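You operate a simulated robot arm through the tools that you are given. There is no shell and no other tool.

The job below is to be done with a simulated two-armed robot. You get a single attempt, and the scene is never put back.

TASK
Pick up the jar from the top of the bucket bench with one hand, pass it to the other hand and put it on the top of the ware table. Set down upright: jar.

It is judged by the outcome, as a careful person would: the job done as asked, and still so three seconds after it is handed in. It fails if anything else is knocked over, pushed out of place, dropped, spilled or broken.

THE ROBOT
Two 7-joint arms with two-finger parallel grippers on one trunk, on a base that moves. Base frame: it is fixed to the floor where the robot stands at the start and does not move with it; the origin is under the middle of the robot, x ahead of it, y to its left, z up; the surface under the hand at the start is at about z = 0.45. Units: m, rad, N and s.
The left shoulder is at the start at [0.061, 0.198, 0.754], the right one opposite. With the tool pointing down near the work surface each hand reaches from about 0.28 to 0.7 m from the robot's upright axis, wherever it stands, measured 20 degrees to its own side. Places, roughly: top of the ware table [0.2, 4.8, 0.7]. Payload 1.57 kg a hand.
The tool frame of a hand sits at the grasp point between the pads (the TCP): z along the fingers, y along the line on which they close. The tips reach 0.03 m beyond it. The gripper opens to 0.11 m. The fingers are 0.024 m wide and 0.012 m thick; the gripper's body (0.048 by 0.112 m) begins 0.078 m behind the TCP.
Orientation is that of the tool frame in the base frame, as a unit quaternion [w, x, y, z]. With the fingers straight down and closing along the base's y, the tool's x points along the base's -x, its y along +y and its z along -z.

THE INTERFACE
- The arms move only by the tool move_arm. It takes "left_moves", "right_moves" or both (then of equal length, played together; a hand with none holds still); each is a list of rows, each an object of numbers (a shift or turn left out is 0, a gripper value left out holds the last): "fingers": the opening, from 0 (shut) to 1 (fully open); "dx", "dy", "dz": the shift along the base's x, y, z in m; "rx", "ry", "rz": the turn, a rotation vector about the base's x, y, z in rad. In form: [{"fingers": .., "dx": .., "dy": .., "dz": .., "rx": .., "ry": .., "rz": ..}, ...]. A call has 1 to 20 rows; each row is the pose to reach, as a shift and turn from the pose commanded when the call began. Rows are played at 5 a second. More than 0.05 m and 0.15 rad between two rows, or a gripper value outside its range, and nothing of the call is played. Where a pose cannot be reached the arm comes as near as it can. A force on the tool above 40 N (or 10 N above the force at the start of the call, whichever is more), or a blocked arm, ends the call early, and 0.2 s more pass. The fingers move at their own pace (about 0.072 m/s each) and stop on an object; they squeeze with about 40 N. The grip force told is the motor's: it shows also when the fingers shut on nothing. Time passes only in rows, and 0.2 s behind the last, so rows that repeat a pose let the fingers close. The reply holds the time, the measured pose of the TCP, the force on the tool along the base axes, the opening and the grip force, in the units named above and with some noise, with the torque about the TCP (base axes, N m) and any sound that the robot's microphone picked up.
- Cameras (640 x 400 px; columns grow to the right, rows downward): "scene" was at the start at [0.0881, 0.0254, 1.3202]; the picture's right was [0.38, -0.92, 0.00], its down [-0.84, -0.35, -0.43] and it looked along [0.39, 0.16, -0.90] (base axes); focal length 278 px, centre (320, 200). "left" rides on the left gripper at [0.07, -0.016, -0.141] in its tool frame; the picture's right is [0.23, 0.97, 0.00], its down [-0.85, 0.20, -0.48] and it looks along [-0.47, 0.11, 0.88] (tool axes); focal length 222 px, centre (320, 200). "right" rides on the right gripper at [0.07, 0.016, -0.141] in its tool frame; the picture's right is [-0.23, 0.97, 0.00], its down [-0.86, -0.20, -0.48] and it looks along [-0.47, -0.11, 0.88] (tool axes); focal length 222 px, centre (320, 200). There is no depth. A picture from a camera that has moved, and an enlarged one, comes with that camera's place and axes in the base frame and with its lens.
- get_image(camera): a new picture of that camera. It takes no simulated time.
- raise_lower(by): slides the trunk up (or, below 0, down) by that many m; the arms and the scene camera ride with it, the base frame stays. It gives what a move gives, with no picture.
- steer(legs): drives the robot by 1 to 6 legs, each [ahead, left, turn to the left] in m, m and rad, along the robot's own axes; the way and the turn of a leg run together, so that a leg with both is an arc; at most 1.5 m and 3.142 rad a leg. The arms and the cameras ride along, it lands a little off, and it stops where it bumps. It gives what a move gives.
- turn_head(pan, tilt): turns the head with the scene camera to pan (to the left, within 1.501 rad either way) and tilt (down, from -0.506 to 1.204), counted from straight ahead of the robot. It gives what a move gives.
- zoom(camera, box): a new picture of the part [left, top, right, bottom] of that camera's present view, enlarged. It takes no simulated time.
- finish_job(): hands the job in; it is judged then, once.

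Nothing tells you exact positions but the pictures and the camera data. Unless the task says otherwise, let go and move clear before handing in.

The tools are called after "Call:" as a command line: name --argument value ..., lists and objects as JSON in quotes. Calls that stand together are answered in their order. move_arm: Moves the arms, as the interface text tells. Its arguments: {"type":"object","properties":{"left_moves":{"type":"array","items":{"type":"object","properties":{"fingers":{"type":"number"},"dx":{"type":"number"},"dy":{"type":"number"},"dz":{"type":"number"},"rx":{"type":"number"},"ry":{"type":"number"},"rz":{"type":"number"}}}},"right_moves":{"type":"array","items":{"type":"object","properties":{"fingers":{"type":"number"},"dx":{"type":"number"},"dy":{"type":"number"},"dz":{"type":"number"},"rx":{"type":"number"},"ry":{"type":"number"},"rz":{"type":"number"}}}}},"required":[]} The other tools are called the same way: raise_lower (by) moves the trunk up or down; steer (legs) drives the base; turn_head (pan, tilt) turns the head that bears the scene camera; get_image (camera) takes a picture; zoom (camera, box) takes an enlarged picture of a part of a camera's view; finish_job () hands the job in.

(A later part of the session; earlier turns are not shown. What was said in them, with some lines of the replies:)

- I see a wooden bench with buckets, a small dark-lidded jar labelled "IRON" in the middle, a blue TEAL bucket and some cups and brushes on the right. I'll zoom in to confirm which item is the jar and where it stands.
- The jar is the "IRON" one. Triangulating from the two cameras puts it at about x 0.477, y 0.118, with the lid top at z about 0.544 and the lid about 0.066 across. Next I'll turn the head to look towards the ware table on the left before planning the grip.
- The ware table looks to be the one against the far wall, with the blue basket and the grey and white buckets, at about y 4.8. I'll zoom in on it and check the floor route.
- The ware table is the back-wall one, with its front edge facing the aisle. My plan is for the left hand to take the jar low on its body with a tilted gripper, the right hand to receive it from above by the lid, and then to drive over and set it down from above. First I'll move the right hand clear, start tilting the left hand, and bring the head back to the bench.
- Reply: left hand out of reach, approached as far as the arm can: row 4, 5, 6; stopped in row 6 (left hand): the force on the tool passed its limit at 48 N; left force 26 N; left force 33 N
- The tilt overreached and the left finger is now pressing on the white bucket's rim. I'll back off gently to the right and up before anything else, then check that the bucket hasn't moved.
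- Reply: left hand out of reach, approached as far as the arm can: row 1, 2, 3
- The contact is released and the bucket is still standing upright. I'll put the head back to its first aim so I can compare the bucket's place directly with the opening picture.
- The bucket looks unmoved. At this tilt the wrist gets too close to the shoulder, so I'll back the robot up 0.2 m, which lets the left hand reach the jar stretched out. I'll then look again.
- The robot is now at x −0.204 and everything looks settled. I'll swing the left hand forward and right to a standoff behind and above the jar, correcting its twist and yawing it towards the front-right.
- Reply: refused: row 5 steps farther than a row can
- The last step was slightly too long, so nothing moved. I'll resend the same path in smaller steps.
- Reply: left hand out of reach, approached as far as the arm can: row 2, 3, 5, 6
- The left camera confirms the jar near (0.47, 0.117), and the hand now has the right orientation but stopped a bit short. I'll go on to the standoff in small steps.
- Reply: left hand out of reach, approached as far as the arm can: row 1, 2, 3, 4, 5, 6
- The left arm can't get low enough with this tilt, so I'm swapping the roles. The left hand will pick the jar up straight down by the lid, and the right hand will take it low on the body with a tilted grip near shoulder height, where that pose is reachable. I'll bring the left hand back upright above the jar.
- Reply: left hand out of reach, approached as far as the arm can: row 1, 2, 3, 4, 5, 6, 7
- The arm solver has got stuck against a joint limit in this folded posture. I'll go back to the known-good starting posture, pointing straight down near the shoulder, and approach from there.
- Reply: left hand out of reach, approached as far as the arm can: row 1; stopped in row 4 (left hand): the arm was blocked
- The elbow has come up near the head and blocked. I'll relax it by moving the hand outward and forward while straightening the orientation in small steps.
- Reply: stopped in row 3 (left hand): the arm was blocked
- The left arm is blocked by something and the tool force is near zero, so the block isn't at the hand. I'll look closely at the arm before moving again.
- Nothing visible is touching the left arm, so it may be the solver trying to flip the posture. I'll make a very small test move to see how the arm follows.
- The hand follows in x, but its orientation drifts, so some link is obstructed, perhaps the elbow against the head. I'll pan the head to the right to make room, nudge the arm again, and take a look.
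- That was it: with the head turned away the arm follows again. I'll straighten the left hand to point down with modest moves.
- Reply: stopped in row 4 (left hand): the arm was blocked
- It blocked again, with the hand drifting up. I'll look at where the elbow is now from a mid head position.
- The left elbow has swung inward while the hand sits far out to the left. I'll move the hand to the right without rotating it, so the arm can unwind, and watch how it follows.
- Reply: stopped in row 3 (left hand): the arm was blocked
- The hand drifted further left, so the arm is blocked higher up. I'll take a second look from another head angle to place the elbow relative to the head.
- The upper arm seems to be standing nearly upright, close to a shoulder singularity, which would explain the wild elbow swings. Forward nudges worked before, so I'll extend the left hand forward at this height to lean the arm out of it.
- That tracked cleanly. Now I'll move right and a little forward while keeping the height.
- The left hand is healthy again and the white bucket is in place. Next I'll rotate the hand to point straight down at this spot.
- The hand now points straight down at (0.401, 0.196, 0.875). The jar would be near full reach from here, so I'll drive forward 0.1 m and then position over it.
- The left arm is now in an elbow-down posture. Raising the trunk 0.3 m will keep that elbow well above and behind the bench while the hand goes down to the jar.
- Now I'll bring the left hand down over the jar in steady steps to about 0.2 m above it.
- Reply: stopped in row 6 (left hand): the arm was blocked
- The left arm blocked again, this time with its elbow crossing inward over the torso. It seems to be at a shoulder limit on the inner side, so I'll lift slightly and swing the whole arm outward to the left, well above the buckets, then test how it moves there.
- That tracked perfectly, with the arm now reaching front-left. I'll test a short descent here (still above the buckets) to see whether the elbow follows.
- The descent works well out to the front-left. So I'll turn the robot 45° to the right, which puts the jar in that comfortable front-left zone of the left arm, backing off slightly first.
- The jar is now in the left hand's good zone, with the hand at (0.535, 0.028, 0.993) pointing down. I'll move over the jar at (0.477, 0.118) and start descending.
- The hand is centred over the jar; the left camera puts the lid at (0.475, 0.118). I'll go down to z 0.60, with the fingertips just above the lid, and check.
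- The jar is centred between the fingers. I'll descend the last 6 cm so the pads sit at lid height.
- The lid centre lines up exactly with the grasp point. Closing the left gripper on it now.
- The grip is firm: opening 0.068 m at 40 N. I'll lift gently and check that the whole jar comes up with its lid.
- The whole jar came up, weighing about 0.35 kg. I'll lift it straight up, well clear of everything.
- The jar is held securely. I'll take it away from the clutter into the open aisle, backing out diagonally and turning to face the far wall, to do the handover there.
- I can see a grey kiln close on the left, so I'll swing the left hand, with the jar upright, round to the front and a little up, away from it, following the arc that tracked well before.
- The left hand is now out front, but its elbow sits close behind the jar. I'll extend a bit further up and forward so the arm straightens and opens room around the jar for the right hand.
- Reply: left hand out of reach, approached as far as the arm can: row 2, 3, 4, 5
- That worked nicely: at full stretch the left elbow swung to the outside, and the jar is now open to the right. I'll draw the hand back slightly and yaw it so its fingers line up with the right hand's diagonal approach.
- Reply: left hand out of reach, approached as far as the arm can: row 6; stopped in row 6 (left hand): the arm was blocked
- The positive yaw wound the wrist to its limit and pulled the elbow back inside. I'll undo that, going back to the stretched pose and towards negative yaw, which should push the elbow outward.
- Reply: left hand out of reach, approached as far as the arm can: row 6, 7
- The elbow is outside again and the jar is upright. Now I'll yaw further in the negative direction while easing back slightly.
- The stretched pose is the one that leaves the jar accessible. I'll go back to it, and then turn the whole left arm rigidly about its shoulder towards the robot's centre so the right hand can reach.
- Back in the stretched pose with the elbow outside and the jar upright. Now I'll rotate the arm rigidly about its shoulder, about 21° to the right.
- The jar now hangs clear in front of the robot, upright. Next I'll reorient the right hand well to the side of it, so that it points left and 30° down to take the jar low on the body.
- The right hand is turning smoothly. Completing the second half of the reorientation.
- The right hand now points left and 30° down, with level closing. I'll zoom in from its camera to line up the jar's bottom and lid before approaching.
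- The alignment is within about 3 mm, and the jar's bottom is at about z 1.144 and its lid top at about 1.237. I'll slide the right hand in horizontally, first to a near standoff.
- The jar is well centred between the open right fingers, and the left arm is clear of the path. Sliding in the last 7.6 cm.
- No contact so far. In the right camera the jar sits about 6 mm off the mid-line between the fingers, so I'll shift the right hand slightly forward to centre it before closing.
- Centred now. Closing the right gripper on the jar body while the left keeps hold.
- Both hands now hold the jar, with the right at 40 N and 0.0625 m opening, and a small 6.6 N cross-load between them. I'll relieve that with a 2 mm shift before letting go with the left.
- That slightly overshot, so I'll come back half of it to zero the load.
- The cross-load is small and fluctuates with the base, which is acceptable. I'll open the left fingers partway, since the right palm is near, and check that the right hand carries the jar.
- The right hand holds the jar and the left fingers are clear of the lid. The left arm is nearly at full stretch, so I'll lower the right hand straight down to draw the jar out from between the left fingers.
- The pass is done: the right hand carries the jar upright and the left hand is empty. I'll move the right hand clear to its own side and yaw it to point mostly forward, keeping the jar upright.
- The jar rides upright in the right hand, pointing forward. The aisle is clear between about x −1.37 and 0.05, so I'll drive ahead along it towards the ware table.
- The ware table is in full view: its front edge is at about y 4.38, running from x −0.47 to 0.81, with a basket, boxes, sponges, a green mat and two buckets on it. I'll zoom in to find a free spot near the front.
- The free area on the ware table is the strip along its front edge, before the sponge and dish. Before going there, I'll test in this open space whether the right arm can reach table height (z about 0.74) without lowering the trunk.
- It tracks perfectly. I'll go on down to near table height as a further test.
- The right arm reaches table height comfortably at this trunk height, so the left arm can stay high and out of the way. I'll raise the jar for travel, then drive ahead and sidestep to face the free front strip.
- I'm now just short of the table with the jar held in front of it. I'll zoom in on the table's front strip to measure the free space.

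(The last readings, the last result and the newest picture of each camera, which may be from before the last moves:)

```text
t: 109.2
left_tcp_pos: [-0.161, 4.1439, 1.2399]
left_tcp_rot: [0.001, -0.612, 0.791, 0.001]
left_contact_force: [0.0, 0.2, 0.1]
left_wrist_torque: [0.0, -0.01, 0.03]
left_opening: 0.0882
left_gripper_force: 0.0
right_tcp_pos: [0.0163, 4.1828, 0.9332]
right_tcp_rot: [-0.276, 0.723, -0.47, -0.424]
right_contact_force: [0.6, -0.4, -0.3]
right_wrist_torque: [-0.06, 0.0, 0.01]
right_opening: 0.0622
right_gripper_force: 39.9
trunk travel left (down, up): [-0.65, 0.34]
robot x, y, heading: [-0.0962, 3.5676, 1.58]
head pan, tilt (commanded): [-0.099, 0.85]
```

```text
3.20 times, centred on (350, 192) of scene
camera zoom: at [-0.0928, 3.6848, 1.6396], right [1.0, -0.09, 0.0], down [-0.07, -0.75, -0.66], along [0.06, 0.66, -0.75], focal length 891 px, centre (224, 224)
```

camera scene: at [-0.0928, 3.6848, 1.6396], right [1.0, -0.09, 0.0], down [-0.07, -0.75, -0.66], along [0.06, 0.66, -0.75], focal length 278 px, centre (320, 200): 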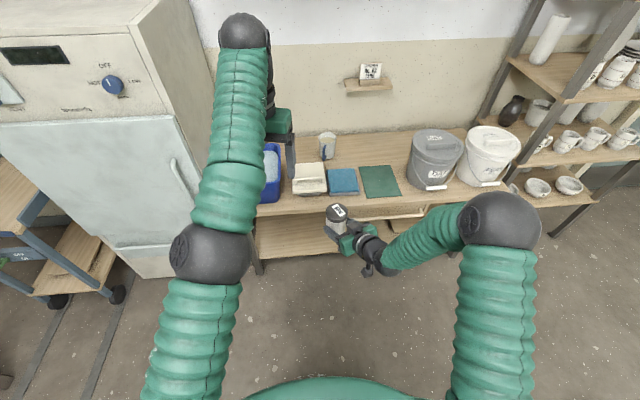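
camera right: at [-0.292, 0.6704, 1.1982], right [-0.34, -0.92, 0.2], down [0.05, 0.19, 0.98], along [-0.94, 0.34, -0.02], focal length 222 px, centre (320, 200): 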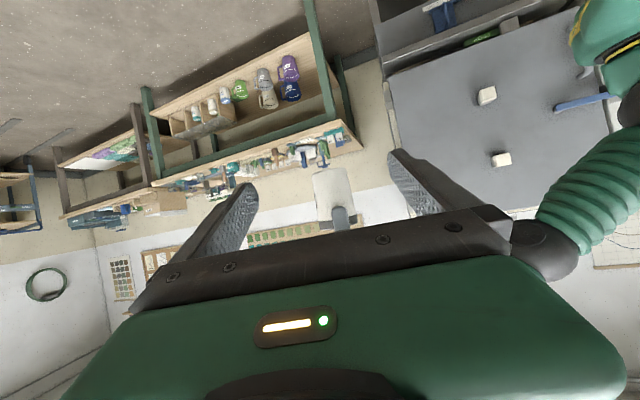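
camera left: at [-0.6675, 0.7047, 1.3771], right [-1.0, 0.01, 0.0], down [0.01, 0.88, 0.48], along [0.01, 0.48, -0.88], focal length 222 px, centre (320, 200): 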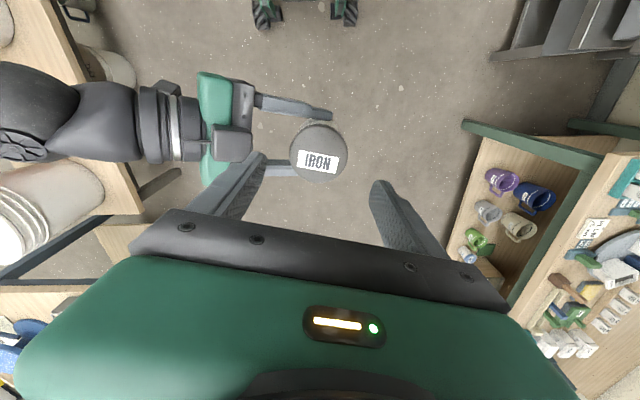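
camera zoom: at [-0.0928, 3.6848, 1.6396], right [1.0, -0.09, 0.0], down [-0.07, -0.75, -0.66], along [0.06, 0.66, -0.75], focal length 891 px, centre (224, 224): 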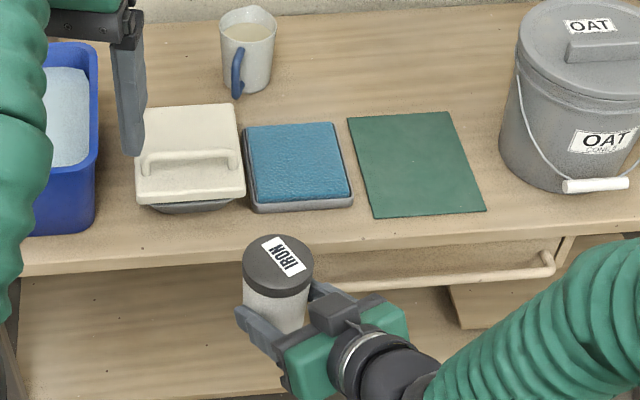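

Triangulating from two views gives the tabletop at z about 0.68 and the front edge nearer y 4.48 than my first estimate. I'll zoom in more to pin down the edge and the gap before the sponge.

Call:
zoom --camera "scene" --box '[270, 180, 350, 230]'

Call:
zoom --camera "scene" --box '[340, 170, 420, 220]'

```text
8.00 times, centred on (310, 205) of scene
camera zoom: at [-0.0928, 3.6848, 1.6396], right [1.0, -0.09, 0.0], down [-0.07, -0.75, -0.66], along [0.06, 0.66, -0.75], focal length 2227 px, centre (400, 160)
```

zoom: 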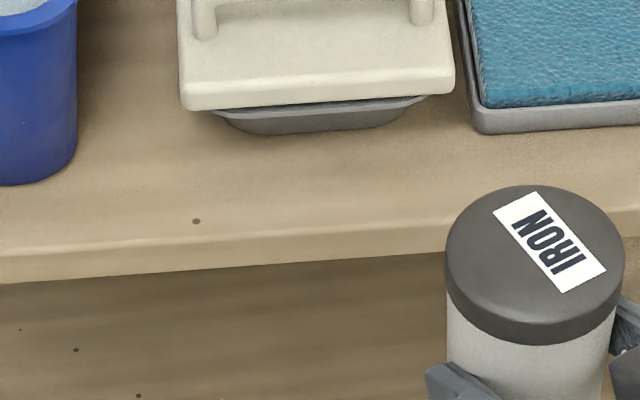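

```text
8.00 times, centred on (380, 195) of scene
camera zoom: at [-0.0928, 3.6848, 1.6396], right [1.0, -0.09, 0.0], down [-0.07, -0.75, -0.66], along [0.06, 0.66, -0.75], focal length 2227 px, centre (-160, 240)
```

zoom: 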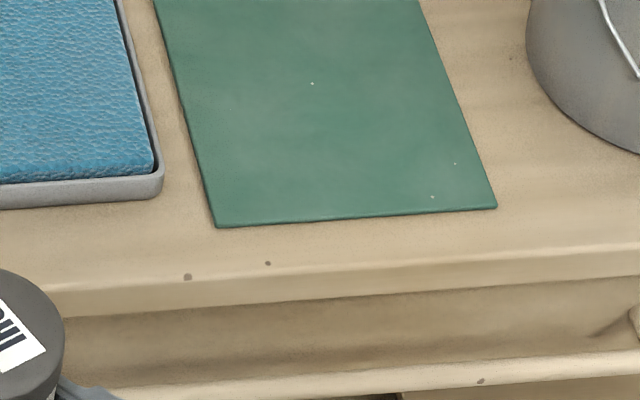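

The front strip is only about 6.6 cm deep, too narrow for the jar. There is plenty of open tabletop behind the sponge tray and green mat, around (0.19, 4.80), between the mug and the OAT bucket. I'll turn 15° right and drive closer with the jar held high over the low objects.

Call:
steer --legs '[[0, 0, -0.265], [0.45, 0.12, 0]]'

Call:
turn_head --pan 0.0 --tilt 0.85

Call:
get_image --camera "scene"

```text
t: 112.8
left_tcp_pos: [-0.0131, 4.6017, 1.241]
left_tcp_rot: [0.002, -0.505, 0.863, 0.001]
left_contact_force: [-0.3, 0.1, -0.6]
left_wrist_torque: [0.03, 0.0, 0.01]
left_opening: 0.0878
left_gripper_force: 0.0
right_tcp_pos: [0.1679, 4.5967, 0.9325]
right_tcp_rot: [-0.33, 0.655, -0.561, -0.383]
right_contact_force: [-0.5, 0.2, 0.0]
right_wrist_torque: [-0.06, 0.0, -0.02]
right_opening: 0.0624
right_gripper_force: 39.7
trunk travel left (down, up): [-0.65, 0.34]
robot x, y, heading: [-0.1005, 4.0329, 1.314]
head pan, tilt (commanded): [-0.099, 0.85]
```

```text
t: 113.5
left_tcp_pos: [-0.0115, 4.6019, 1.2406]
left_tcp_rot: [0.001, -0.504, 0.863, 0.001]
left_contact_force: [-0.7, -1.0, -0.2]
left_wrist_torque: [-0.02, 0.0, 0.02]
left_opening: 0.0879
left_gripper_force: 0.1
right_tcp_pos: [0.1701, 4.595, 0.9331]
right_tcp_rot: [-0.328, 0.656, -0.56, -0.385]
right_contact_force: [-0.1, -0.3, -0.2]
right_wrist_torque: [-0.05, 0.0, 0.04]
right_opening: 0.0623
right_gripper_force: 40.0
trunk travel left (down, up): [-0.65, 0.34]
robot x, y, heading: [-0.0979, 4.0331, 1.315]
head pan, tilt (commanded): [0.0, 0.85]
```

```text
taken
camera scene: at [-0.0702, 4.1448, 1.6395], right [0.97, -0.25, 0.0], down [-0.19, -0.73, -0.66], along [0.17, 0.64, -0.75], focal length 278 px, centre (320, 200)
```

scene: 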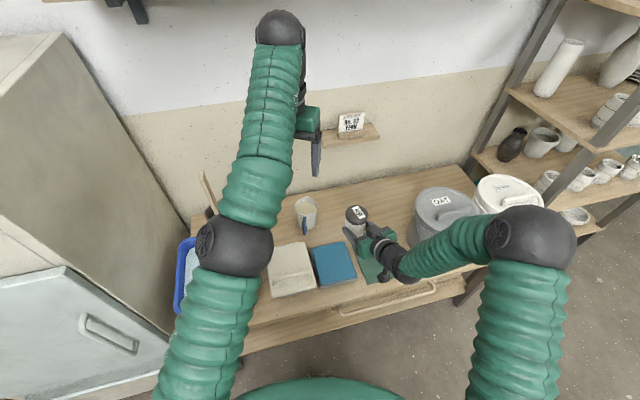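

I'm closer now. I'll drive another 10 cm nearer, still about 0.34 m from the edge, and zoom in on the intended spot.

Call:
steer --legs '[[0.097, 0.025, 0]]'

Call:
zoom --camera "scene" --box '[260, 160, 500, 310]'

Call:
get_image --camera "left"

```text
t: 114.7
left_tcp_pos: [-0.0027, 4.6981, 1.2426]
left_tcp_rot: [0.0, -0.503, 0.864, 0.005]
left_contact_force: [0.9, 0.3, 0.6]
left_wrist_torque: [0.0, 0.06, -0.02]
left_opening: 0.0885
left_gripper_force: 0.1
right_tcp_pos: [0.1762, 4.6926, 0.9335]
right_tcp_rot: [-0.328, 0.654, -0.561, -0.387]
right_contact_force: [1.8, 0.0, -0.2]
right_wrist_torque: [-0.06, 0.02, 0.04]
right_opening: 0.062
right_gripper_force: 40.0
trunk travel left (down, up): [-0.65, 0.34]
robot x, y, heading: [-0.1008, 4.1326, 1.316]
head pan, tilt (commanded): [0.0, 0.85]
```

```text
2.67 times, centred on (380, 235) of scene
camera zoom: at [-0.0611, 4.2391, 1.6397], right [0.97, -0.25, -0.01], down [-0.2, -0.73, -0.66], along [0.16, 0.64, -0.75], focal length 742 px, centre (160, 107)
```

zoom: 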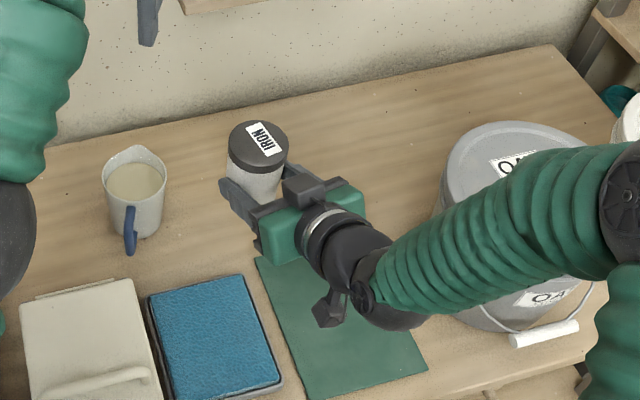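

```text
taken
camera left: at [-0.0238, 4.6287, 1.3829], right [-0.96, 0.28, 0.01], down [0.25, 0.84, 0.48], along [0.13, 0.46, -0.88], focal length 222 px, centre (320, 200)
```

left: 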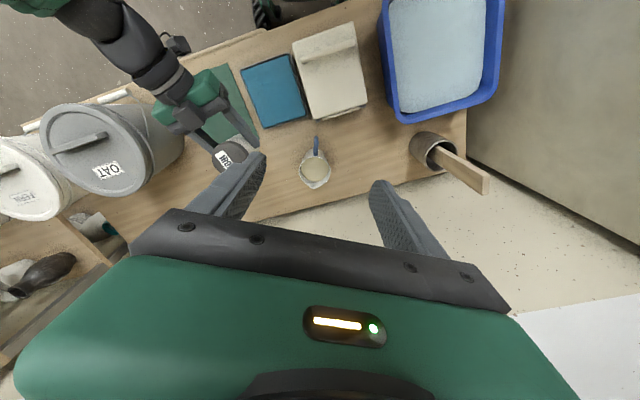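

The view is clear: the open area behind the green mat, between the mug and the OAT bucket, is free, and the table's back edge is at about y 5.02. I'll move the jar above the target at about (0.22, 4.805) while still high.

Call:
move_arm --right_moves '[{"dx": 0.012, "dy": 0.024}, {"dx": 0.024, "dy": 0.048}, {"dx": 0.036, "dy": 0.072}, {"dx": 0.047, "dy": 0.094}, {"dx": 0.047, "dy": 0.094}]'

Call:
move_arm --right_moves '[{"dz": -0.025}, {"dz": -0.05}, {"dz": -0.075}, {"dz": -0.1}, {"dz": -0.12}]'

Call:
get_image --camera "scene"

Call:
get_image --camera "left"

Call:
get_image --camera "right"

```text
t: 115.9
left_tcp_pos: [-0.0118, 4.7014, 1.2422]
left_tcp_rot: [0.002, -0.504, 0.864, 0.002]
left_contact_force: [-0.7, -0.3, 1.0]
left_wrist_torque: [-0.01, 0.0, 0.01]
left_opening: 0.0881
left_gripper_force: 0.0
right_tcp_pos: [0.216, 4.7881, 0.9354]
right_tcp_rot: [-0.33, 0.656, -0.56, -0.384]
right_contact_force: [0.2, -0.6, 0.2]
right_wrist_torque: [-0.05, 0.02, 0.0]
right_opening: 0.0622
right_gripper_force: 39.8
trunk travel left (down, up): [-0.65, 0.34]
robot x, y, heading: [-0.1022, 4.1356, 1.316]
head pan, tilt (commanded): [0.0, 0.85]
```

```text
t: 117.1
left_tcp_pos: [-0.0077, 4.7019, 1.2418]
left_tcp_rot: [0.001, -0.504, 0.864, 0.003]
left_contact_force: [-0.6, 0.2, -1.4]
left_wrist_torque: [0.02, -0.01, -0.01]
left_opening: 0.0885
left_gripper_force: 0.1
right_tcp_pos: [0.2189, 4.789, 0.8134]
right_tcp_rot: [-0.33, 0.655, -0.56, -0.384]
right_contact_force: [-0.5, -0.1, -0.3]
right_wrist_torque: [-0.08, -0.03, -0.04]
right_opening: 0.0622
right_gripper_force: 39.8
trunk travel left (down, up): [-0.65, 0.34]
robot x, y, heading: [-0.1, 4.129, 1.312]
head pan, tilt (commanded): [0.0, 0.85]
```

```text
taken
camera scene: at [-0.0687, 4.2456, 1.6395], right [0.97, -0.25, 0.0], down [-0.19, -0.73, -0.66], along [0.17, 0.64, -0.75], focal length 278 px, centre (320, 200)
```

scene: 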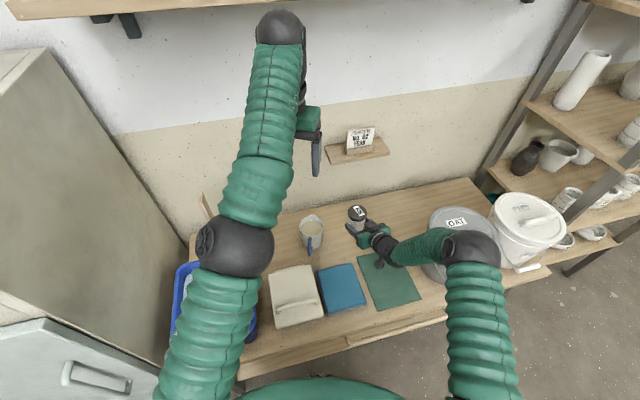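

```text
taken
camera left: at [-0.0302, 4.6324, 1.3832], right [-0.96, 0.28, 0.0], down [0.25, 0.84, 0.48], along [0.14, 0.46, -0.88], focal length 222 px, centre (320, 200)
```

left: 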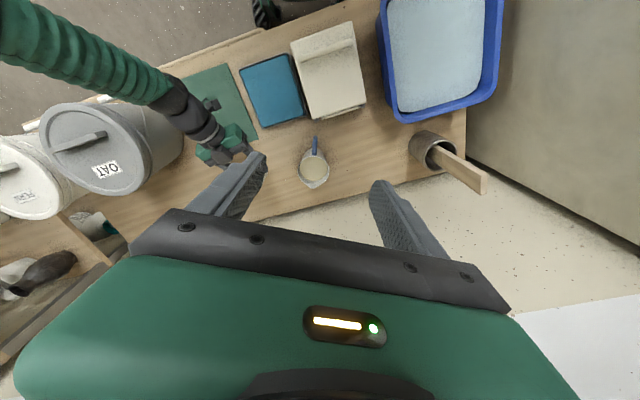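

```text
taken
camera right: at [0.2263, 4.6312, 0.821], right [-0.98, -0.04, 0.2], down [0.2, 0.03, 0.98], along [-0.04, 1.0, -0.02], focal length 222 px, centre (320, 200)
```

right: 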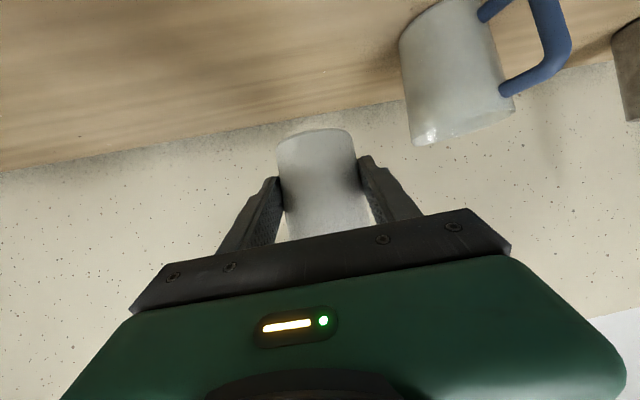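

The jar is over the clear spot and well away from the mug. I'll check the jar's uprightness in the right camera before setting it down.

Call:
zoom --camera "right" --box '[202, 100, 458, 260]'

Call:
zoom --camera "scene" --box '[290, 190, 430, 310]'

```text
2.50 times, centred on (330, 180) of right
camera zoom: at [0.2263, 4.6312, 0.821], right [-0.98, -0.04, 0.2], down [0.2, 0.03, 0.98], along [-0.04, 1.0, -0.02], focal length 555 px, centre (295, 250)
```

zoom: 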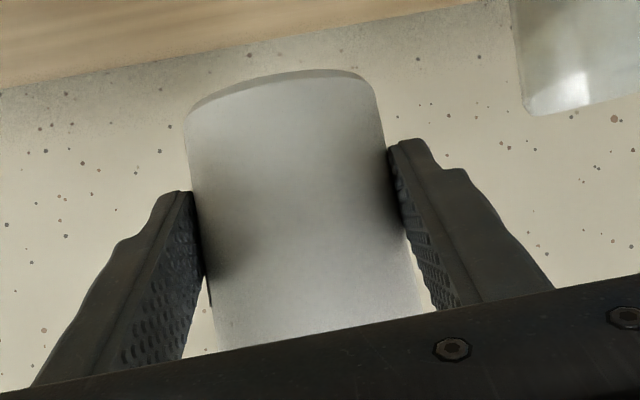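

```text
3.33 times, centred on (360, 250) of scene
camera zoom: at [-0.0687, 4.2456, 1.6395], right [0.97, -0.25, 0.0], down [-0.19, -0.73, -0.66], along [0.17, 0.64, -0.75], focal length 928 px, centre (187, 33)
```

zoom: 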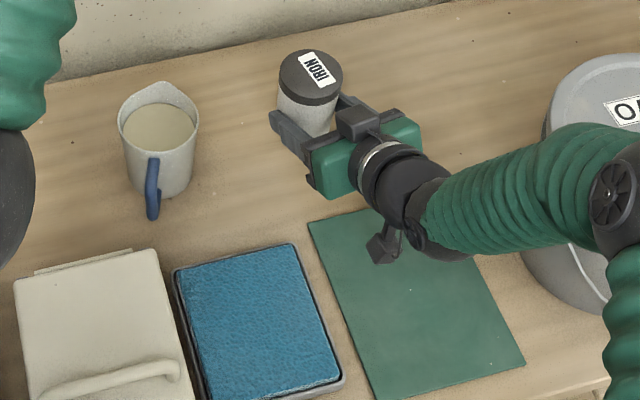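

The jar hasn't shifted in the grip and is upright. The OAT bucket is a little nearer to the forearm than I'd like, so I'll shift 2 cm left and then descend to just above the surface.

Call:
move_arm --right_moves '[{"dx": -0.01, "dz": -0.005}, {"dx": -0.02, "dz": -0.015}, {"dx": -0.02, "dz": -0.03}, {"dx": -0.02, "dz": -0.045}, {"dx": -0.02, "dz": -0.058}, {"dx": -0.02, "dz": -0.058}]'

Call:
zoom --camera "right" --box '[202, 60, 458, 220]'

Call:
zoom --camera "scene" --box '[290, 180, 530, 330]'

Call:
get_image --camera "left"

```text
t: 118.5
left_tcp_pos: [-0.0082, 4.701, 1.2421]
left_tcp_rot: [0.001, -0.503, 0.864, 0.001]
left_contact_force: [-0.3, 0.8, 0.8]
left_wrist_torque: [0.0, 0.0, 0.01]
left_opening: 0.0882
left_gripper_force: 0.0
right_tcp_pos: [0.1977, 4.7875, 0.7562]
right_tcp_rot: [-0.33, 0.655, -0.56, -0.384]
right_contact_force: [0.6, -0.4, -0.7]
right_wrist_torque: [-0.06, 0.0, 0.03]
right_opening: 0.0623
right_gripper_force: 40.1
trunk travel left (down, up): [-0.65, 0.34]
robot x, y, heading: [-0.0968, 4.1331, 1.315]
head pan, tilt (commanded): [0.0, 0.85]
```

```text
2.50 times, centred on (330, 140) of right
camera zoom: at [0.2058, 4.6305, 0.764], right [-0.98, -0.04, 0.2], down [0.2, 0.03, 0.98], along [-0.05, 1.0, -0.02], focal length 555 px, centre (295, 350)
```

zoom: 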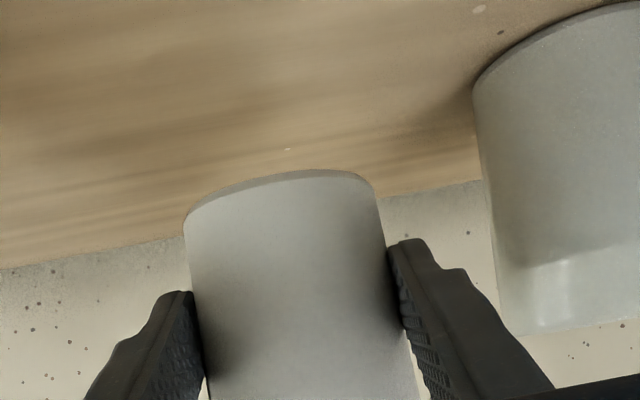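

```text
2.67 times, centred on (410, 255) of scene
camera zoom: at [-0.0694, 4.245, 1.6395], right [0.97, -0.25, 0.0], down [-0.19, -0.73, -0.66], along [0.17, 0.64, -0.75], focal length 742 px, centre (80, 53)
```

zoom: 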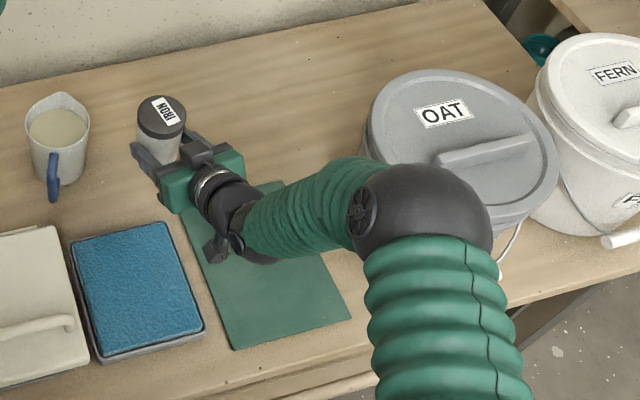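

```text
taken
camera left: at [-0.0308, 4.6318, 1.3835], right [-0.96, 0.28, 0.0], down [0.25, 0.84, 0.48], along [0.14, 0.46, -0.88], focal length 222 px, centre (320, 200)
```

left: 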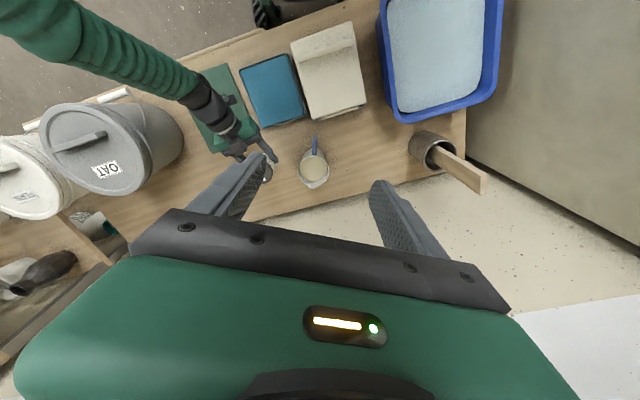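

Clearances look good on all sides. Now I'll lower slowly towards contact in small steps, watching the force.

Call:
move_arm --right_moves '[{"dz": -0.006}, {"dz": -0.012}, {"dz": -0.017}, {"dz": -0.021}, {"dz": -0.021}]'

Call:
zoom --camera "right" --box '[202, 60, 458, 220]'

```text
t: 119.7
left_tcp_pos: [-0.0086, 4.7017, 1.2423]
left_tcp_rot: [0.001, -0.504, 0.864, 0.001]
left_contact_force: [1.2, 0.5, -0.1]
left_wrist_torque: [0.01, -0.01, 0.0]
left_opening: 0.0879
left_gripper_force: 0.1
right_tcp_pos: [0.1983, 4.7872, 0.7346]
right_tcp_rot: [-0.33, 0.655, -0.561, -0.383]
right_contact_force: [-0.3, -0.5, 0.3]
right_wrist_torque: [-0.05, -0.03, 0.02]
right_opening: 0.0621
right_gripper_force: 40.3
trunk travel left (down, up): [-0.65, 0.34]
robot x, y, heading: [-0.0975, 4.1358, 1.312]
head pan, tilt (commanded): [0.0, 0.85]
```

```text
2.50 times, centred on (330, 140) of right
camera zoom: at [0.2057, 4.6305, 0.7422], right [-0.98, -0.04, 0.2], down [0.2, 0.03, 0.98], along [-0.04, 1.0, -0.02], focal length 555 px, centre (295, 350)
```

zoom: 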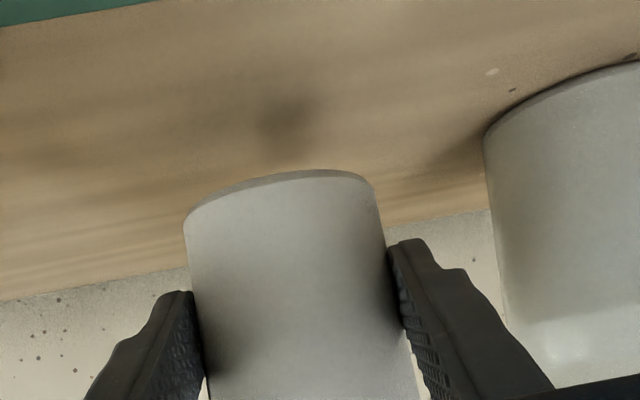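

No contact yet; the jar's bottom is about 1.3 cm above the table. Continuing down in finer steps.

Call:
move_arm --right_moves '[{"dz": -0.003}, {"dz": -0.006}, {"dz": -0.008}, {"dz": -0.008}]'

Call:
zoom --camera "right" --box '[202, 60, 458, 220]'

```text
t: 120.7
left_tcp_pos: [-0.0093, 4.7017, 1.2418]
left_tcp_rot: [0.002, -0.503, 0.864, 0.001]
left_contact_force: [1.0, 0.9, -1.0]
left_wrist_torque: [0.03, -0.01, 0.01]
left_opening: 0.088
left_gripper_force: 0.0
right_tcp_pos: [0.1982, 4.7886, 0.7268]
right_tcp_rot: [-0.33, 0.655, -0.561, -0.385]
right_contact_force: [-0.5, 0.3, 0.8]
right_wrist_torque: [-0.08, 0.02, 0.0]
right_opening: 0.062
right_gripper_force: 39.9
trunk travel left (down, up): [-0.65, 0.34]
robot x, y, heading: [-0.1021, 4.1364, 1.317]
head pan, tilt (commanded): [0.0, 0.85]
```

```text
2.50 times, centred on (330, 140) of right
camera zoom: at [0.2057, 4.6307, 0.7341], right [-0.98, -0.04, 0.2], down [0.2, 0.03, 0.98], along [-0.04, 1.0, -0.02], focal length 555 px, centre (295, 350)
```

zoom: 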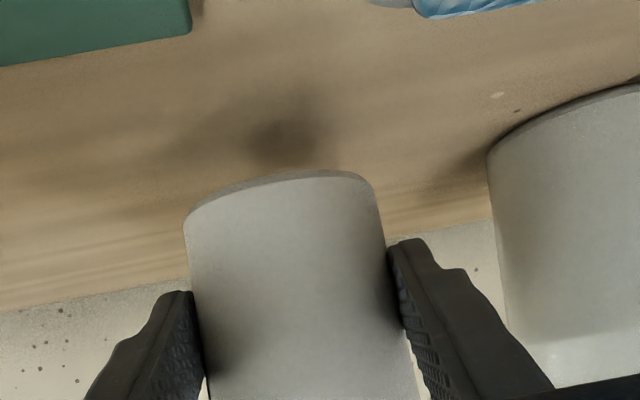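

The shadow is closing in on the jar's base. I'll go down another 8 mm in 2 mm steps.

Call:
move_arm --right_moves '[{"dz": -0.002}, {"dz": -0.004}, {"dz": -0.006}, {"dz": -0.008}, {"dz": -0.008}]'

Call:
zoom --camera "right" --box '[202, 60, 458, 220]'

```text
t: 121.9
left_tcp_pos: [-0.0095, 4.7014, 1.2428]
left_tcp_rot: [0.001, -0.504, 0.864, 0.001]
left_contact_force: [0.1, -0.2, -0.2]
left_wrist_torque: [-0.03, 0.01, 0.03]
left_opening: 0.088
left_gripper_force: 0.0
right_tcp_pos: [0.1976, 4.7886, 0.7183]
right_tcp_rot: [-0.331, 0.655, -0.561, -0.385]
right_contact_force: [0.5, 0.4, 0.1]
right_wrist_torque: [-0.1, 0.02, 0.0]
right_opening: 0.062
right_gripper_force: 39.8
trunk travel left (down, up): [-0.65, 0.34]
robot x, y, heading: [-0.0953, 4.137, 1.315]
head pan, tilt (commanded): [0.0, 0.85]
```

```text
2.50 times, centred on (330, 140) of right
camera zoom: at [0.2058, 4.6309, 0.7263], right [-0.98, -0.04, 0.2], down [0.2, 0.03, 0.98], along [-0.04, 1.0, -0.02], focal length 555 px, centre (295, 350)
```

zoom: 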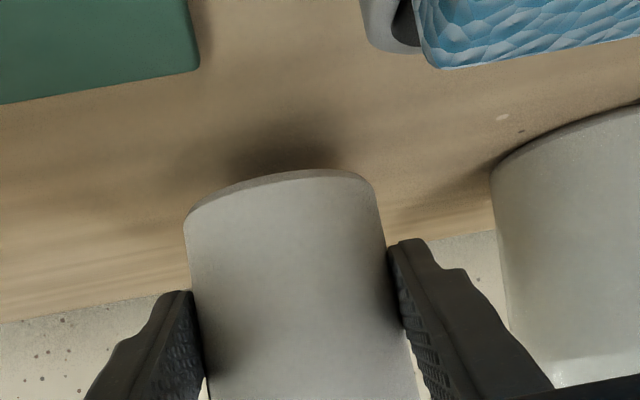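

Nearly there; the contact shadow is almost at the base. A few more 1.5 mm steps.

Call:
move_arm --right_moves '[{"dz": -0.0015}, {"dz": -0.003}, {"dz": -0.0045}, {"dz": -0.0045}]'

Call:
zoom --camera "right" --box '[202, 60, 458, 220]'

```text
t: 122.9
left_tcp_pos: [-0.0096, 4.7006, 1.2419]
left_tcp_rot: [0.002, -0.504, 0.864, 0.001]
left_contact_force: [-0.5, 0.0, 0.1]
left_wrist_torque: [0.0, 0.0, -0.01]
left_opening: 0.088
left_gripper_force: 0.0
right_tcp_pos: [0.198, 4.7887, 0.714]
right_tcp_rot: [-0.33, 0.655, -0.561, -0.384]
right_contact_force: [-0.8, -0.5, -0.6]
right_wrist_torque: [-0.06, -0.01, -0.01]
right_opening: 0.0622
right_gripper_force: 39.4
trunk travel left (down, up): [-0.65, 0.34]
robot x, y, heading: [-0.0977, 4.1351, 1.311]
head pan, tilt (commanded): [0.0, 0.85]
```

```text
2.50 times, centred on (330, 140) of right
camera zoom: at [0.2058, 4.6308, 0.7216], right [-0.98, -0.04, 0.2], down [0.2, 0.03, 0.98], along [-0.04, 1.0, -0.02], focal length 555 px, centre (295, 350)
```

zoom: 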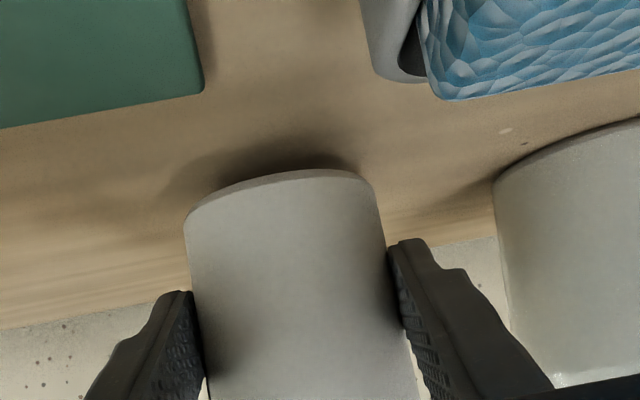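

Still free by a few millimetres. Continuing in 1 mm steps.

Call:
move_arm --right_moves '[{"dz": -0.001}, {"dz": -0.002}, {"dz": -0.003}, {"dz": -0.004}, {"dz": -0.004}]'

Call:
zoom --camera "right" --box '[202, 60, 458, 220]'

```text
t: 124.1
left_tcp_pos: [-0.0101, 4.7003, 1.2419]
left_tcp_rot: [0.001, -0.503, 0.864, 0.001]
left_contact_force: [0.2, -0.5, -0.5]
left_wrist_torque: [0.02, 0.01, -0.05]
left_opening: 0.0879
left_gripper_force: 0.1
right_tcp_pos: [0.1975, 4.7879, 0.7098]
right_tcp_rot: [-0.33, 0.655, -0.561, -0.384]
right_contact_force: [0.0, -0.2, -0.9]
right_wrist_torque: [-0.08, -0.01, 0.01]
right_opening: 0.0622
right_gripper_force: 40.1
trunk travel left (down, up): [-0.65, 0.34]
robot x, y, heading: [-0.0974, 4.1354, 1.314]
head pan, tilt (commanded): [0.0, 0.85]
```

```text
2.50 times, centred on (330, 140) of right
camera zoom: at [0.2055, 4.6307, 0.7178], right [-0.98, -0.04, 0.2], down [0.2, 0.03, 0.98], along [-0.04, 1.0, -0.02], focal length 555 px, centre (295, 350)
```

zoom: 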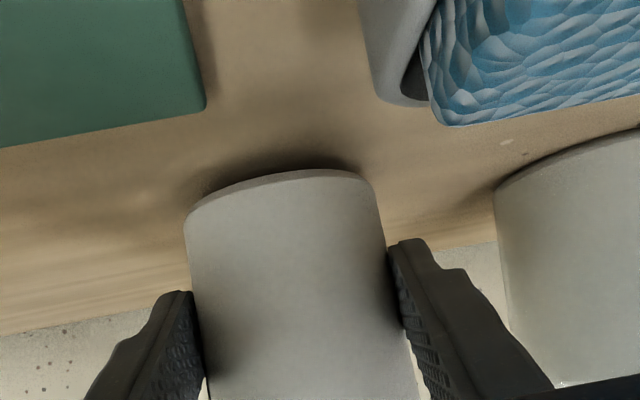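

No load yet. The mat corner suggests the tabletop is nearer z 0.663, so just a few more millimetres in 1 mm steps.

Call:
move_arm --right_moves '[{"dz": -0.001}, {"dz": -0.002}, {"dz": -0.003}, {"dz": -0.003}]'

Call:
zoom --camera "right" --box '[202, 60, 458, 220]'

```text
t: 125.1
left_tcp_pos: [-0.0085, 4.7014, 1.2434]
left_tcp_rot: [0.001, -0.504, 0.864, 0.0]
left_contact_force: [1.0, -0.4, 0.1]
left_wrist_torque: [-0.03, 0.01, 0.02]
left_opening: 0.0882
left_gripper_force: 0.0
right_tcp_pos: [0.1979, 4.788, 0.7062]
right_tcp_rot: [-0.33, 0.655, -0.561, -0.384]
right_contact_force: [0.5, 0.8, 0.0]
right_wrist_torque: [-0.05, -0.01, 0.01]
right_opening: 0.0622
right_gripper_force: 39.9
trunk travel left (down, up): [-0.65, 0.34]
robot x, y, heading: [-0.0984, 4.1338, 1.318]
head pan, tilt (commanded): [0.0, 0.85]
```

```text
2.50 times, centred on (330, 140) of right
camera zoom: at [0.2058, 4.6306, 0.7146], right [-0.98, -0.04, 0.2], down [0.2, 0.03, 0.98], along [-0.04, 1.0, -0.02], focal length 555 px, centre (295, 350)
```

zoom: 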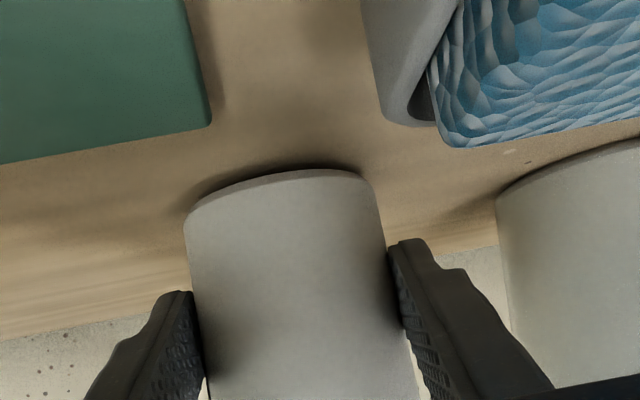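

The shadow now hugs the base. A couple more millimetres, watching for the contact force.

Call:
move_arm --right_moves '[{"dz": -0.001}, {"dz": -0.002}, {"dz": -0.002}]'

```text
t: 125.9
left_tcp_pos: [-0.01, 4.7022, 1.2421]
left_tcp_rot: [0.002, -0.504, 0.864, 0.001]
left_contact_force: [0.8, -1.4, 1.2]
left_wrist_torque: [0.05, -0.01, -0.01]
left_opening: 0.0881
left_gripper_force: 0.1
right_tcp_pos: [0.1976, 4.787, 0.7056]
right_tcp_rot: [-0.33, 0.655, -0.56, -0.385]
right_contact_force: [-0.5, 0.1, -1.1]
right_wrist_torque: [-0.09, -0.04, -0.03]
right_opening: 0.0621
right_gripper_force: 40.1
trunk travel left (down, up): [-0.65, 0.34]
robot x, y, heading: [-0.1029, 4.1339, 1.32]
head pan, tilt (commanded): [0.0, 0.85]
```

Call:
move_arm --right_moves '[{"dz": -0.001}, {"dz": -0.002}, {"dz": -0.002}]'

Call:
zoom --camera "right" --box '[202, 60, 458, 220]'

```text
t: 126.7
left_tcp_pos: [-0.009, 4.7009, 1.2428]
left_tcp_rot: [0.002, -0.504, 0.864, 0.001]
left_contact_force: [1.2, -0.6, -0.3]
left_wrist_torque: [0.0, 0.01, 0.01]
left_opening: 0.0876
left_gripper_force: 0.1
right_tcp_pos: [0.1983, 4.7875, 0.7031]
right_tcp_rot: [-0.331, 0.654, -0.561, -0.384]
right_contact_force: [0.9, 0.6, -0.1]
right_wrist_torque: [-0.06, -0.04, 0.0]
right_opening: 0.0622
right_gripper_force: 40.3
trunk travel left (down, up): [-0.65, 0.34]
robot x, y, heading: [-0.0977, 4.1363, 1.314]
head pan, tilt (commanded): [0.0, 0.85]
```

```text
2.50 times, centred on (330, 140) of right
camera zoom: at [0.2056, 4.6306, 0.7109], right [-0.98, -0.04, 0.2], down [0.2, 0.03, 0.98], along [-0.04, 1.0, -0.02], focal length 555 px, centre (295, 350)
```

zoom: 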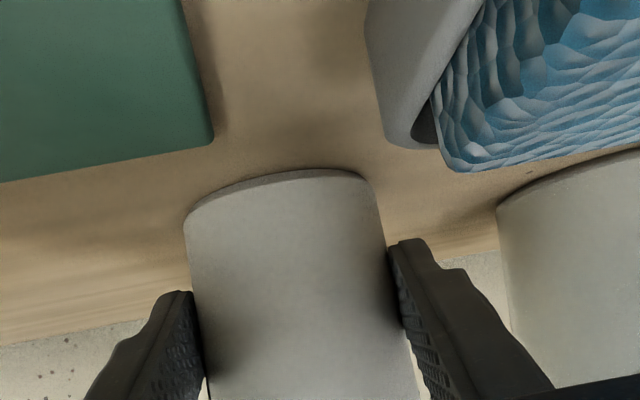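

Call:
move_arm --right_moves '[{"dz": -0.001}, {"dz": -0.002}, {"dz": -0.002}]'

Call:
zoom --camera "right" --box '[202, 60, 458, 220]'

```text
t: 127.5
left_tcp_pos: [-0.0102, 4.7013, 1.2417]
left_tcp_rot: [0.002, -0.504, 0.864, 0.001]
left_contact_force: [-1.0, 0.0, 0.0]
left_wrist_torque: [0.02, -0.01, -0.02]
left_opening: 0.088
left_gripper_force: 0.1
right_tcp_pos: [0.1982, 4.7883, 0.7031]
right_tcp_rot: [-0.331, 0.655, -0.56, -0.384]
right_contact_force: [0.1, -0.9, 4.9]
right_wrist_torque: [-0.01, -0.23, -0.03]
right_opening: 0.0623
right_gripper_force: 39.7
trunk travel left (down, up): [-0.65, 0.34]
robot x, y, heading: [-0.1047, 4.1365, 1.319]
head pan, tilt (commanded): [0.0, 0.85]
```

```text
2.50 times, centred on (330, 140) of right
camera zoom: at [0.2056, 4.6308, 0.7103], right [-0.98, -0.04, 0.2], down [0.2, 0.03, 0.98], along [-0.04, 1.0, -0.02], focal length 555 px, centre (295, 350)
```

zoom: 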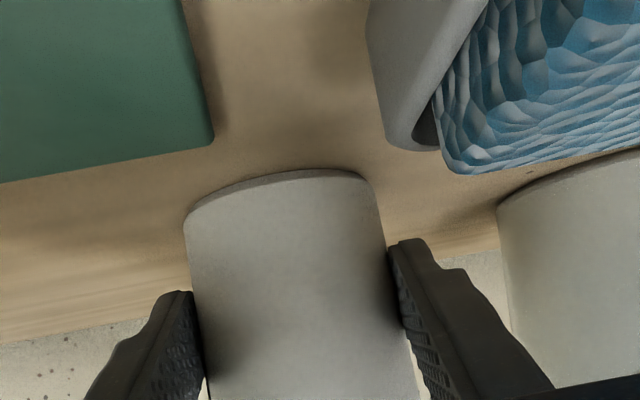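

Contact: 4.9 N upward, and the height has stopped changing. The jar is standing on the table. One tiny press to seat it, then I'll check before releasing.

Call:
move_arm --right_moves '[{"dz": -0.0005}, {"dz": -0.001}, {"dz": -0.001}]'

Call:
zoom --camera "scene" --box '[310, 190, 430, 270]'

```text
t: 128.3
left_tcp_pos: [-0.0099, 4.6996, 1.2423]
left_tcp_rot: [0.002, -0.504, 0.864, 0.001]
left_contact_force: [-0.7, 0.3, -0.6]
left_wrist_torque: [0.01, 0.0, 0.0]
left_opening: 0.0882
left_gripper_force: 0.0
right_tcp_pos: [0.1987, 4.788, 0.7041]
right_tcp_rot: [-0.331, 0.655, -0.559, -0.386]
right_contact_force: [1.2, 0.6, 11.9]
right_wrist_torque: [0.12, -0.42, 0.0]
right_opening: 0.0619
right_gripper_force: 40.0
trunk travel left (down, up): [-0.65, 0.34]
robot x, y, heading: [-0.1037, 4.1362, 1.314]
head pan, tilt (commanded): [0.0, 0.85]
```

```text
5.00 times, centred on (370, 230) of scene
camera zoom: at [-0.0711, 4.2415, 1.6399], right [0.97, -0.25, 0.0], down [-0.19, -0.73, -0.66], along [0.17, 0.64, -0.75], focal length 1392 px, centre (70, 50)
```

zoom: 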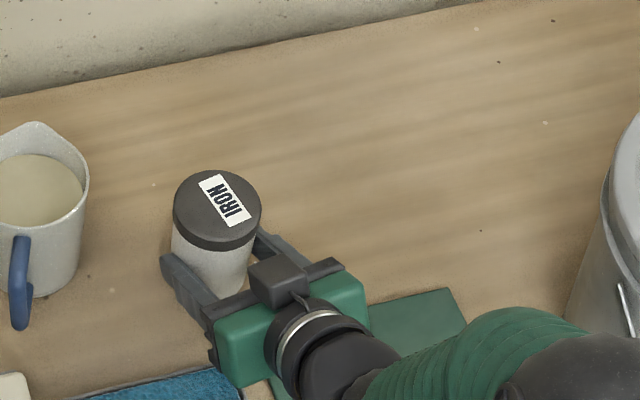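

It's firmly seated at about 12 N. I'll ease the preload off slightly and then open the right fingers partway.

Call:
move_arm --right_moves '[{"dz": 0.001}, {"dz": 0.0015}, {"dz": 0.0015}]'

Call:
move_arm --right_moves '[{"fingers": 0.62}, {"fingers": 0.7}, {"fingers": 0.8}, {"fingers": 0.85}, {"fingers": 0.85}]'

Call:
zoom --camera "right" --box '[202, 60, 458, 220]'

Call:
zoom --camera "scene" --box '[310, 190, 430, 270]'

```text
t: 129.1
left_tcp_pos: [-0.0088, 4.7006, 1.2433]
left_tcp_rot: [0.003, -0.504, 0.864, 0.001]
left_contact_force: [0.3, -0.5, 0.2]
left_wrist_torque: [0.0, -0.01, -0.01]
left_opening: 0.0881
left_gripper_force: 0.1
right_tcp_pos: [0.1961, 4.788, 0.7032]
right_tcp_rot: [-0.331, 0.654, -0.56, -0.385]
right_contact_force: [1.1, 4.3, 9.8]
right_wrist_torque: [0.3, -0.43, 0.07]
right_opening: 0.0621
right_gripper_force: 39.4
trunk travel left (down, up): [-0.65, 0.34]
robot x, y, heading: [-0.0976, 4.1314, 1.313]
head pan, tilt (commanded): [0.0, 0.85]
```

```text
t: 130.3
left_tcp_pos: [-0.0094, 4.7007, 1.2416]
left_tcp_rot: [0.002, -0.504, 0.864, 0.001]
left_contact_force: [0.4, 0.2, 0.0]
left_wrist_torque: [0.0, 0.03, 0.0]
left_opening: 0.088
left_gripper_force: 0.0
right_tcp_pos: [0.1973, 4.7874, 0.7012]
right_tcp_rot: [-0.331, 0.655, -0.561, -0.383]
right_contact_force: [0.7, -0.1, 0.3]
right_wrist_torque: [-0.04, -0.04, 0.01]
right_opening: 0.0936
right_gripper_force: 0.0
trunk travel left (down, up): [-0.65, 0.34]
robot x, y, heading: [-0.0972, 4.1307, 1.318]
head pan, tilt (commanded): [0.0, 0.85]
```

```text
2.50 times, centred on (330, 140) of right
camera zoom: at [0.2055, 4.6304, 0.7098], right [-0.98, -0.04, 0.2], down [0.2, 0.03, 0.98], along [-0.04, 1.0, -0.02], focal length 555 px, centre (295, 350)
```

zoom: 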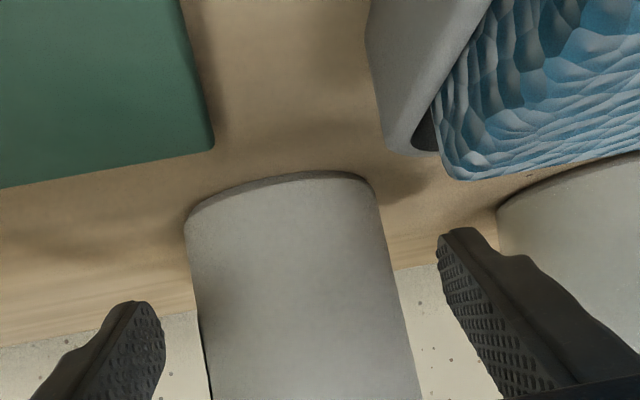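

```text
5.00 times, centred on (370, 230) of scene
camera zoom: at [-0.07, 4.2442, 1.6396], right [0.97, -0.25, 0.0], down [-0.19, -0.73, -0.66], along [0.17, 0.64, -0.75], focal length 1392 px, centre (70, 50)
```

zoom: 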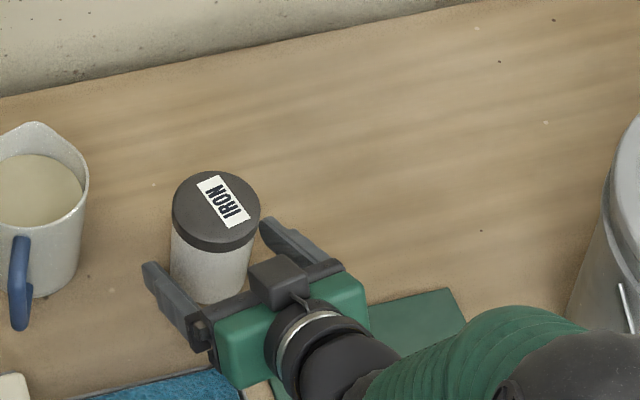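

Released: the jar stands upright on the table and the fingers clear it on both sides. I'll raise the right hand straight up, since its camera sits close to the sponge tray, and then back away.

Call:
move_arm --right_moves '[{"dz": 0.01}, {"dz": 0.025}, {"dz": 0.05}, {"dz": 0.08}, {"dz": 0.11}, {"dz": 0.15}, {"dz": 0.19}]'

Call:
get_image --camera "scene"

Call:
zoom --camera "scene" --box '[290, 180, 450, 280]'

```text
t: 131.9
left_tcp_pos: [-0.0096, 4.6992, 1.2438]
left_tcp_rot: [0.002, -0.504, 0.864, 0.001]
left_contact_force: [0.3, -0.1, -0.7]
left_wrist_torque: [0.0, 0.04, 0.01]
left_opening: 0.088
left_gripper_force: 0.0
right_tcp_pos: [0.1971, 4.7875, 0.8932]
right_tcp_rot: [-0.33, 0.655, -0.56, -0.385]
right_contact_force: [0.4, -0.5, 0.2]
right_wrist_torque: [0.01, 0.0, 0.0]
right_opening: 0.0938
right_gripper_force: 0.0
trunk travel left (down, up): [-0.65, 0.34]
robot x, y, heading: [-0.0987, 4.1345, 1.317]
head pan, tilt (commanded): [0.0, 0.85]
```

```text
taken
camera scene: at [-0.0707, 4.2426, 1.6396], right [0.97, -0.25, 0.0], down [-0.19, -0.73, -0.66], along [0.17, 0.64, -0.75], focal length 278 px, centre (320, 200)
```

scene: 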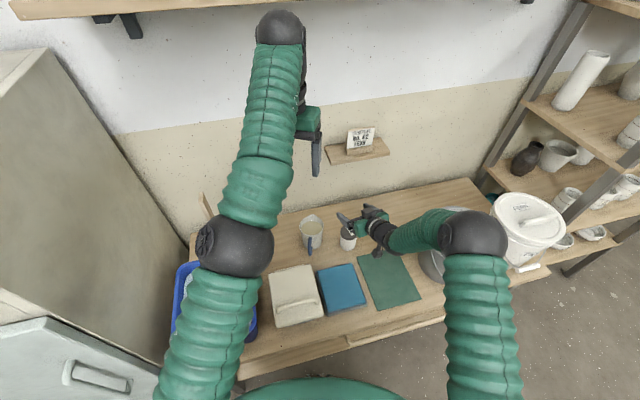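

```text
4.00 times, centred on (370, 230) of scene
camera zoom: at [-0.0707, 4.2426, 1.6396], right [0.97, -0.25, 0.0], down [-0.19, -0.73, -0.66], along [0.17, 0.64, -0.75], focal length 1114 px, centre (120, 80)
```

zoom: 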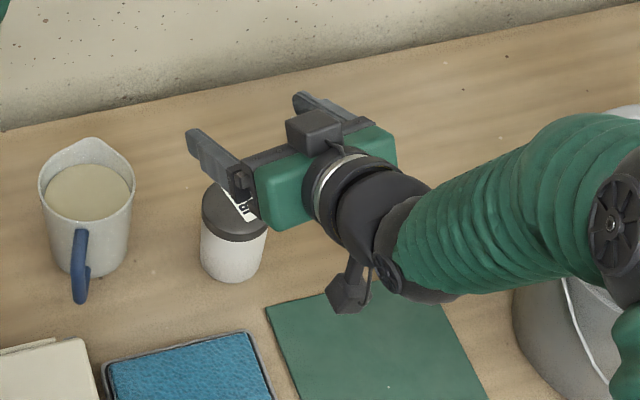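

The jar is standing upright on its own. I'll back the robot away with both hands high, then take a final look at the table.

Call:
steer --legs '[[-0.45, 0, 0]]'

Call:
turn_head --pan 0.1 --tilt 0.7

Call:
get_image --camera "scene"

Call:
zoom --camera "scene" --box '[280, 120, 480, 245]'

```text
t: 134.6
left_tcp_pos: [-0.1206, 4.2732, 1.2433]
left_tcp_rot: [0.002, -0.503, 0.864, 0.001]
left_contact_force: [-0.6, 0.0, -0.6]
left_wrist_torque: [0.02, -0.01, -0.04]
left_opening: 0.0881
left_gripper_force: 0.0
right_tcp_pos: [0.0855, 4.3594, 0.8929]
right_tcp_rot: [-0.331, 0.654, -0.562, -0.382]
right_contact_force: [-0.6, -0.7, -0.3]
right_wrist_torque: [-0.02, 0.0, 0.01]
right_opening: 0.0934
right_gripper_force: 0.0
trunk travel left (down, up): [-0.65, 0.34]
robot x, y, heading: [-0.2109, 3.7041, 1.311]
head pan, tilt (commanded): [0.0, 0.85]
```

```text
t: 135.2
left_tcp_pos: [-0.122, 4.2682, 1.2445]
left_tcp_rot: [0.003, -0.504, 0.864, 0.003]
left_contact_force: [0.6, 0.0, -0.8]
left_wrist_torque: [0.02, 0.03, -0.01]
left_opening: 0.0877
left_gripper_force: 0.2
right_tcp_pos: [0.085, 4.3561, 0.8943]
right_tcp_rot: [-0.33, 0.655, -0.56, -0.385]
right_contact_force: [-0.5, -0.1, 0.6]
right_wrist_torque: [0.0, 0.0, 0.0]
right_opening: 0.0935
right_gripper_force: 0.1
trunk travel left (down, up): [-0.65, 0.34]
robot x, y, heading: [-0.2128, 3.7012, 1.311]
head pan, tilt (commanded): [0.099, 0.7]
```

```text
taken
camera scene: at [-0.1892, 3.8223, 1.6518], right [0.99, -0.16, 0.0], down [-0.1, -0.64, -0.76], along [0.12, 0.75, -0.65], focal length 278 px, centre (320, 200)
```

scene: 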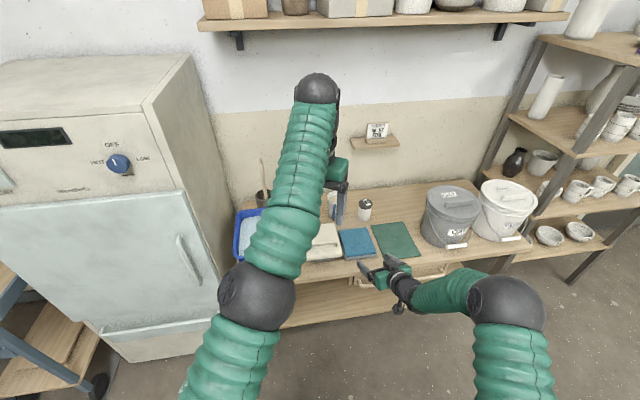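

```text
3.20 times, centred on (380, 182) of scene
camera zoom: at [-0.1892, 3.8223, 1.6518], right [0.99, -0.16, 0.0], down [-0.1, -0.64, -0.76], along [0.12, 0.75, -0.65], focal length 891 px, centre (128, 256)
```

zoom: 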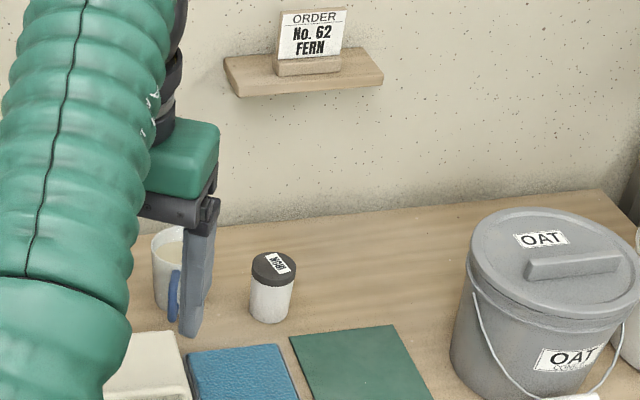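

The jar stands upright on the ware table, clear of the mug, mat, sponge and OAT bucket, and everything around it is where it was. Both hands are empty and well clear, so I'm handing the job in.

Call:
finish_job

```text
The job is handed in.
```

The IRON jar is standing upright on the ware table, behind the green mat and between the mug and the OAT bucket. The left hand picked it up from the bench by the lid, and the right hand took it in mid-air and set it down. Both hands were empty and clear when I handed the job in.

Early on, the left gripper pressed against the white bucket on the bench, with a force of up to 48 N. I backed off at once and compared the bucket with the opening picture. I couldn't see that it had moved, but that check was by eye only. The objects on the ware table that I could see in the last picture were where they had been; the left arm hid the blue basket and part of the dish.
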